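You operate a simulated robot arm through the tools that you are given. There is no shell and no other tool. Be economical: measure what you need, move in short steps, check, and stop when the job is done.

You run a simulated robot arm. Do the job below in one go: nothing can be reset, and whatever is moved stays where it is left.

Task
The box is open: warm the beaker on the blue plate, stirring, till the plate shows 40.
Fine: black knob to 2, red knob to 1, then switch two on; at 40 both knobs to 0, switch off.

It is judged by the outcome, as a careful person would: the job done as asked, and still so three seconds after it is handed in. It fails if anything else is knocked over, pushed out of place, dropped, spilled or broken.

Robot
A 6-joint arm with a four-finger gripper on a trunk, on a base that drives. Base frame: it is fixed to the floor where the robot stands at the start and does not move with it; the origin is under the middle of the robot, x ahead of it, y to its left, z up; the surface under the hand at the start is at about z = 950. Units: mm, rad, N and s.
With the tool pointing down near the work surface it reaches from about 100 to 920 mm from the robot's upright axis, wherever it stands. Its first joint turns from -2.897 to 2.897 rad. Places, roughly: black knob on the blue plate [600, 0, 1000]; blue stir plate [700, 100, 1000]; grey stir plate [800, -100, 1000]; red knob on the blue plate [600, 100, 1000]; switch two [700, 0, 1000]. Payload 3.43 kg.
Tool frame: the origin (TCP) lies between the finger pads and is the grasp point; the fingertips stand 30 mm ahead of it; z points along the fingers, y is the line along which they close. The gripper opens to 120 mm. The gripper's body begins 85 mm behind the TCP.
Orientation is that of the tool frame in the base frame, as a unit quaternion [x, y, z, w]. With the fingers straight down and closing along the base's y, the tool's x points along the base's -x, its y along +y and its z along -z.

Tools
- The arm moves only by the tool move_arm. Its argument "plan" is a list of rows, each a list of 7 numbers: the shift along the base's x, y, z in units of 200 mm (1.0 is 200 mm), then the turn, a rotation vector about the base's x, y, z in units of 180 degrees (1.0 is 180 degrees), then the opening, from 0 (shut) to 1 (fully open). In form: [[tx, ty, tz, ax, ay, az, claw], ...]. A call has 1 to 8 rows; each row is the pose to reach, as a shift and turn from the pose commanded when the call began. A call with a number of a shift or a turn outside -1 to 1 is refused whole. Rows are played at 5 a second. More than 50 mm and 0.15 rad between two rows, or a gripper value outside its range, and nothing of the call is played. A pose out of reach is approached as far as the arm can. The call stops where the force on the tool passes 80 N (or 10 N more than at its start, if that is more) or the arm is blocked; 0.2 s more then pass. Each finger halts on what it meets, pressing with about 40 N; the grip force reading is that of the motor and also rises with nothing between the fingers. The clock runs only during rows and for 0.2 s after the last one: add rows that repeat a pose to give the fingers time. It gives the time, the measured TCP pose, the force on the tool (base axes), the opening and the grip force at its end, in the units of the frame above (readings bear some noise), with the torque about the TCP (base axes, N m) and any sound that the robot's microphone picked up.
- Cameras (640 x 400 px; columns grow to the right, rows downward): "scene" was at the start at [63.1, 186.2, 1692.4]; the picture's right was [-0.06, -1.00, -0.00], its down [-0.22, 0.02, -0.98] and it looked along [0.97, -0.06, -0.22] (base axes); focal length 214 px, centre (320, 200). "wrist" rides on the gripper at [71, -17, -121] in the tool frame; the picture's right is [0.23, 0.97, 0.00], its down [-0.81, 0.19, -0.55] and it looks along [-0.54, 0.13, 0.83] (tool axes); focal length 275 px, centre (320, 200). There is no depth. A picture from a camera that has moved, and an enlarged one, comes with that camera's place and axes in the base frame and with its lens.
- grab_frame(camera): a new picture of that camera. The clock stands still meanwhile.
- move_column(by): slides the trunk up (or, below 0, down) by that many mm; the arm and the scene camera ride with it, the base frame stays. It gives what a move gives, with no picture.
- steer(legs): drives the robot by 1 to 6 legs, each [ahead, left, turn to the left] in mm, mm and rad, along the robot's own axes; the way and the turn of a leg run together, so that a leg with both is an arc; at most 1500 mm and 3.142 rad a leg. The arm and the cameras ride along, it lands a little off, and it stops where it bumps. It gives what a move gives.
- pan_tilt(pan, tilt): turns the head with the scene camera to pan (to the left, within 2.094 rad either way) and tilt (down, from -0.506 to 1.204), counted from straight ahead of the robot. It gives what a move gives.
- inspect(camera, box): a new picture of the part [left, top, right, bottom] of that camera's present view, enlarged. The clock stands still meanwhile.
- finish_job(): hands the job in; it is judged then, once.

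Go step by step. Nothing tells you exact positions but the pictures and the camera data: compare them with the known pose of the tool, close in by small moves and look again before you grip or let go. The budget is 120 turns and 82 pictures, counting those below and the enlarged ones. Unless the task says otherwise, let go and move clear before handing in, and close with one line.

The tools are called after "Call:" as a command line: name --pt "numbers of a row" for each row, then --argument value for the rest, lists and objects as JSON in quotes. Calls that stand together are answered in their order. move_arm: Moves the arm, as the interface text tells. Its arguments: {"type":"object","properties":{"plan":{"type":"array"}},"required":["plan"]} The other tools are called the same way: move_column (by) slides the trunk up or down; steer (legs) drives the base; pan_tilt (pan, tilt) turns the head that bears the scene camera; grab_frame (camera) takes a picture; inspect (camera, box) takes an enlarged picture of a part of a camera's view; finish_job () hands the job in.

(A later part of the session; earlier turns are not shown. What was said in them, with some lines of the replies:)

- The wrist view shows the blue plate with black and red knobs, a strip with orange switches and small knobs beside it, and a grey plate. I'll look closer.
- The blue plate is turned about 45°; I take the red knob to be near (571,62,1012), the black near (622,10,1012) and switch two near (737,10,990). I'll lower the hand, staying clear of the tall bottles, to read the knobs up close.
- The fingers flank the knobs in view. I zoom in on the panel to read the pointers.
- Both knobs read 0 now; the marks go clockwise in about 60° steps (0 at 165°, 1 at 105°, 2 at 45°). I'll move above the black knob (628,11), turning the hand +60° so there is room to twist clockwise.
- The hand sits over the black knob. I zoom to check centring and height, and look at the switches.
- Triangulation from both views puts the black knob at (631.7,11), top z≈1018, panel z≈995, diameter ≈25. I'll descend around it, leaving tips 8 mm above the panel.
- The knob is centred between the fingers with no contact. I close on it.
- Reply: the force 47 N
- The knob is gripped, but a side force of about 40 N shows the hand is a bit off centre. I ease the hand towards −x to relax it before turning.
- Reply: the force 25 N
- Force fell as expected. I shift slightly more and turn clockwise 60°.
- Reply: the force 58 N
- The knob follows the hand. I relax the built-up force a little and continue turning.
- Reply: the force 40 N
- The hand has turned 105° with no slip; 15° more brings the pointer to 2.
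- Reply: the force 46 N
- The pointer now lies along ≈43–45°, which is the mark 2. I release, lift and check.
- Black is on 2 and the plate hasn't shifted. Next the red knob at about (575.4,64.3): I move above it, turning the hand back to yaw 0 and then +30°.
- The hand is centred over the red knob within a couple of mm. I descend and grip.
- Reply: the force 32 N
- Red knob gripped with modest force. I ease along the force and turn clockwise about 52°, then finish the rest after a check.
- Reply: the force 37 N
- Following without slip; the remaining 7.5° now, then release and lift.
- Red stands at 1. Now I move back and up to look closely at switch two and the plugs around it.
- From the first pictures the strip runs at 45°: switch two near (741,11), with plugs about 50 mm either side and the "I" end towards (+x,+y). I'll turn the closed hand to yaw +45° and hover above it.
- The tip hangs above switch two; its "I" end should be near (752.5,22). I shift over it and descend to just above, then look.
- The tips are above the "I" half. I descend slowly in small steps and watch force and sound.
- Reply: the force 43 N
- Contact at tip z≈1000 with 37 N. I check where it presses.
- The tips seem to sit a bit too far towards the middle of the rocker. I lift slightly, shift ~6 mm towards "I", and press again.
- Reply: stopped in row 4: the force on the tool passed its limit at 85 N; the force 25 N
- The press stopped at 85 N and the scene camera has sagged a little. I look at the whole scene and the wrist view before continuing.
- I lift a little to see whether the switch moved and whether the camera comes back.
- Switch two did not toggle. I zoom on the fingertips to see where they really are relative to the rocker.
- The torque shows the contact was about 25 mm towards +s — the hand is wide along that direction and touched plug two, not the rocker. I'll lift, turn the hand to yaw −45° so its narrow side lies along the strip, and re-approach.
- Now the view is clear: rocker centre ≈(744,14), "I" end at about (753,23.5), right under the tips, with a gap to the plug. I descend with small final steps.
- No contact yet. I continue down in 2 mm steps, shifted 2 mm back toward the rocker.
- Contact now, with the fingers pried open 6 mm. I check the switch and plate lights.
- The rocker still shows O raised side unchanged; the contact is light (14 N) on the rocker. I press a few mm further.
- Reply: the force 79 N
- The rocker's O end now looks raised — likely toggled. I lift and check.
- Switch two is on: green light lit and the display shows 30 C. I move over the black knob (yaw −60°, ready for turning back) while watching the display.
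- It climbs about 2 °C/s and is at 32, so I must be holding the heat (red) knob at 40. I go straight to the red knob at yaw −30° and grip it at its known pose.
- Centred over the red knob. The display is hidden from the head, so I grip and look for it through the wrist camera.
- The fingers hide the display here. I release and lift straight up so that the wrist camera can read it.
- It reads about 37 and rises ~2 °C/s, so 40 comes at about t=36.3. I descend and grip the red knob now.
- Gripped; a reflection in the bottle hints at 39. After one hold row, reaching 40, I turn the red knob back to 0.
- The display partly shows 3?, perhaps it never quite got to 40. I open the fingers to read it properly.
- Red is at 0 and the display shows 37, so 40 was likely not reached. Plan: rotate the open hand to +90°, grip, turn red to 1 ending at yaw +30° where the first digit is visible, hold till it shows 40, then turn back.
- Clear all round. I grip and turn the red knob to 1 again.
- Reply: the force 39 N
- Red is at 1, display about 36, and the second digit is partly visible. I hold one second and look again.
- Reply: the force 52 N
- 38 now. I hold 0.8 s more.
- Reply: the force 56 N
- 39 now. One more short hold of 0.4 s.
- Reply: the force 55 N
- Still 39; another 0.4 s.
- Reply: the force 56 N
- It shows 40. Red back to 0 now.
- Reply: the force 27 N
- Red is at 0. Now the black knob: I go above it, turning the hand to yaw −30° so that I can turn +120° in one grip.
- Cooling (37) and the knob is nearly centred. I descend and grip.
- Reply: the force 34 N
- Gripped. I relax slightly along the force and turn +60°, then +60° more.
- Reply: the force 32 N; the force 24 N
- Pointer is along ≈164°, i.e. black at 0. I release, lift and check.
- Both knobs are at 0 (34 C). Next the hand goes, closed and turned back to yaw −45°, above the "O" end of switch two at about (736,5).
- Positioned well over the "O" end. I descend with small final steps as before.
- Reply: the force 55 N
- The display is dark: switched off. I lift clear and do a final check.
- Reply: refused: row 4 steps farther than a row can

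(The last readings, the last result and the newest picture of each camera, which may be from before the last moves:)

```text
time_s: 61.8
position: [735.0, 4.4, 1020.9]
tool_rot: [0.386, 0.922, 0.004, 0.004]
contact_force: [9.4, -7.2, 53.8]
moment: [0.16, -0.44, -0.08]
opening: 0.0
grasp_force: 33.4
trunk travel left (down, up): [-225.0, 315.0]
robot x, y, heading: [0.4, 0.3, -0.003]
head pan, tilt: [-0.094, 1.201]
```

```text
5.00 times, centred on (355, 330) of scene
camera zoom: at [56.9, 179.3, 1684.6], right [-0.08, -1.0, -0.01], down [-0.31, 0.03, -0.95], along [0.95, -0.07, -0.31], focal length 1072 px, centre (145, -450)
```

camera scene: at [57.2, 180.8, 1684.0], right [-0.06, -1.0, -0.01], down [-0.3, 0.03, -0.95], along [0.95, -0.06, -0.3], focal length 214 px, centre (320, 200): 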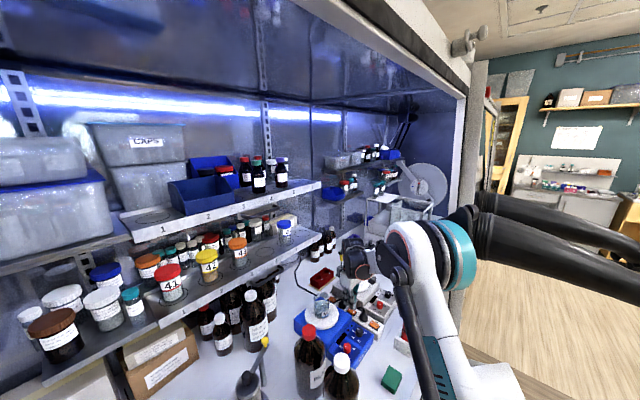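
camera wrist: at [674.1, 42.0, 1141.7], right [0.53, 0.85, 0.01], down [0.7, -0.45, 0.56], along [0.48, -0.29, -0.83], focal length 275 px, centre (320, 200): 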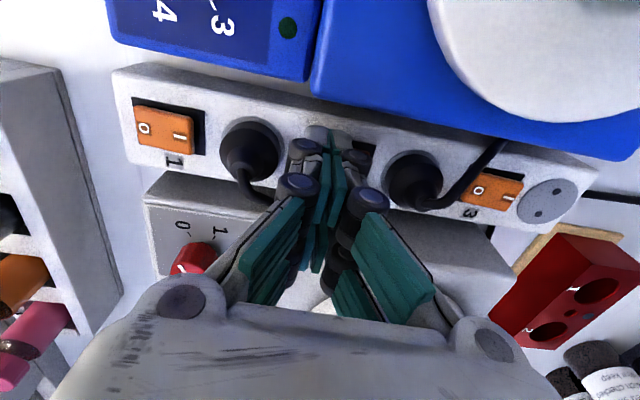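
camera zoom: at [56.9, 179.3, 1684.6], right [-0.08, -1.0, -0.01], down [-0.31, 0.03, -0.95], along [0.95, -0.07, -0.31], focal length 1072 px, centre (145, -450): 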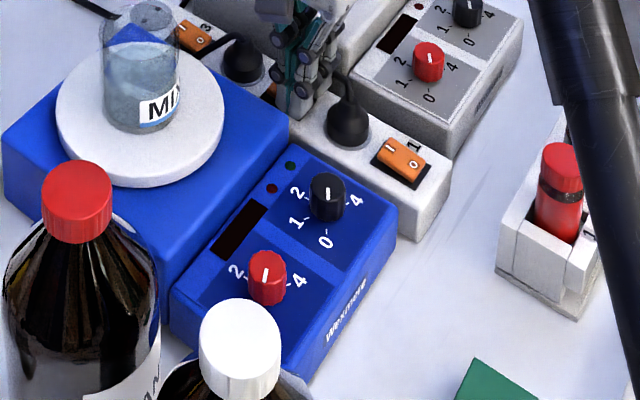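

The lift was refused for its step size; I repeat it in smaller steps.

Call:
move_arm --pt "0 0 0.05 0 0 0 0" --pt "0 0 0.22 0 0 0 0" --pt "-0.1 0 0.4 0 0 0 0" --pt "-0.2 0 0.58 0 0 0 0" --pt "-0.3 0 0.76 0 0 0 0" --pt "-0.4 0 0.9 0 0 0 0"

Call:
grab_frame --camera "wrist"

Call:
inspect --camera "scene" --box '[310, 290, 400, 370]'

```text
time_s: 63.2
position: [656.4, 5.7, 1197.8]
tool_rot: [0.386, 0.923, 0.005, 0.002]
contact_force: [0.2, 0.9, 0.1]
moment: [-0.02, -0.01, -0.02]
opening: 0.0
grasp_force: 33.3
trunk travel left (down, up): [-225.0, 315.0]
robot x, y, heading: [-2.6, 1.0, -0.002]
head pan, tilt: [-0.094, 1.201]
```

```text
12 pictures are left
camera wrist: at [594.9, 43.7, 1319.8], right [0.53, 0.85, 0.01], down [0.7, -0.45, 0.55], along [0.47, -0.29, -0.83], focal length 275 px, centre (320, 200)
```

wrist: 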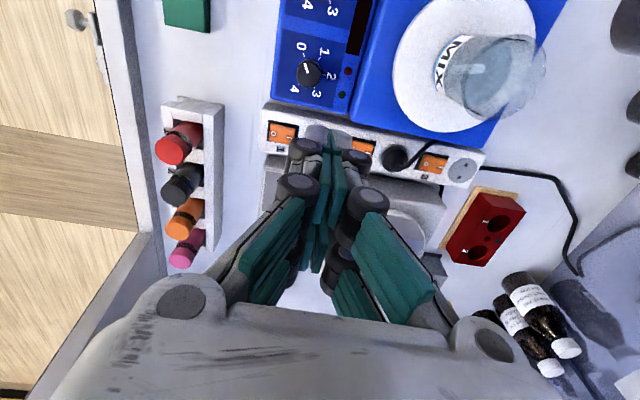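

```text
5.00 times, centred on (355, 330) of scene
camera zoom: at [57.9, 179.1, 1684.4], right [-0.08, -1.0, -0.01], down [-0.3, 0.03, -0.95], along [0.95, -0.07, -0.3], focal length 1072 px, centre (145, -450)
```

zoom: 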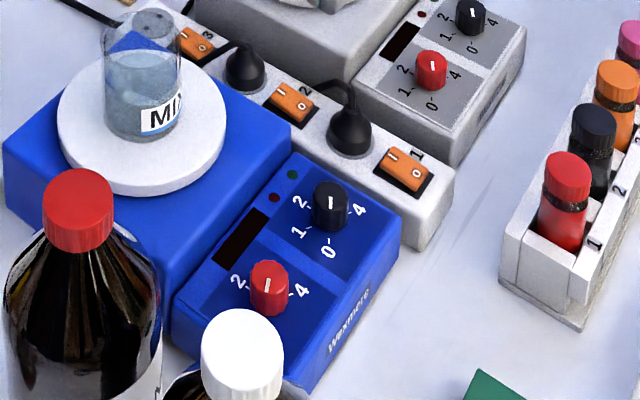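

Both knob pointers stand as they did at the start (0), switch two is off, the display is dark, and nothing else has moved. The hand is clear, so I hand in.

Call:
finish_job

```text
The job is handed in.
```

The beaker on the blue plate was warmed with stirring until the display read 40. Both knobs are now at 0 and switch two is off. The first heating was turned down before I could see 40, so I put the red knob back to 1 until the display showed it. While reaching for switch two, the hand pressed against the second plug on the strip, and nothing looked moved afterwards.
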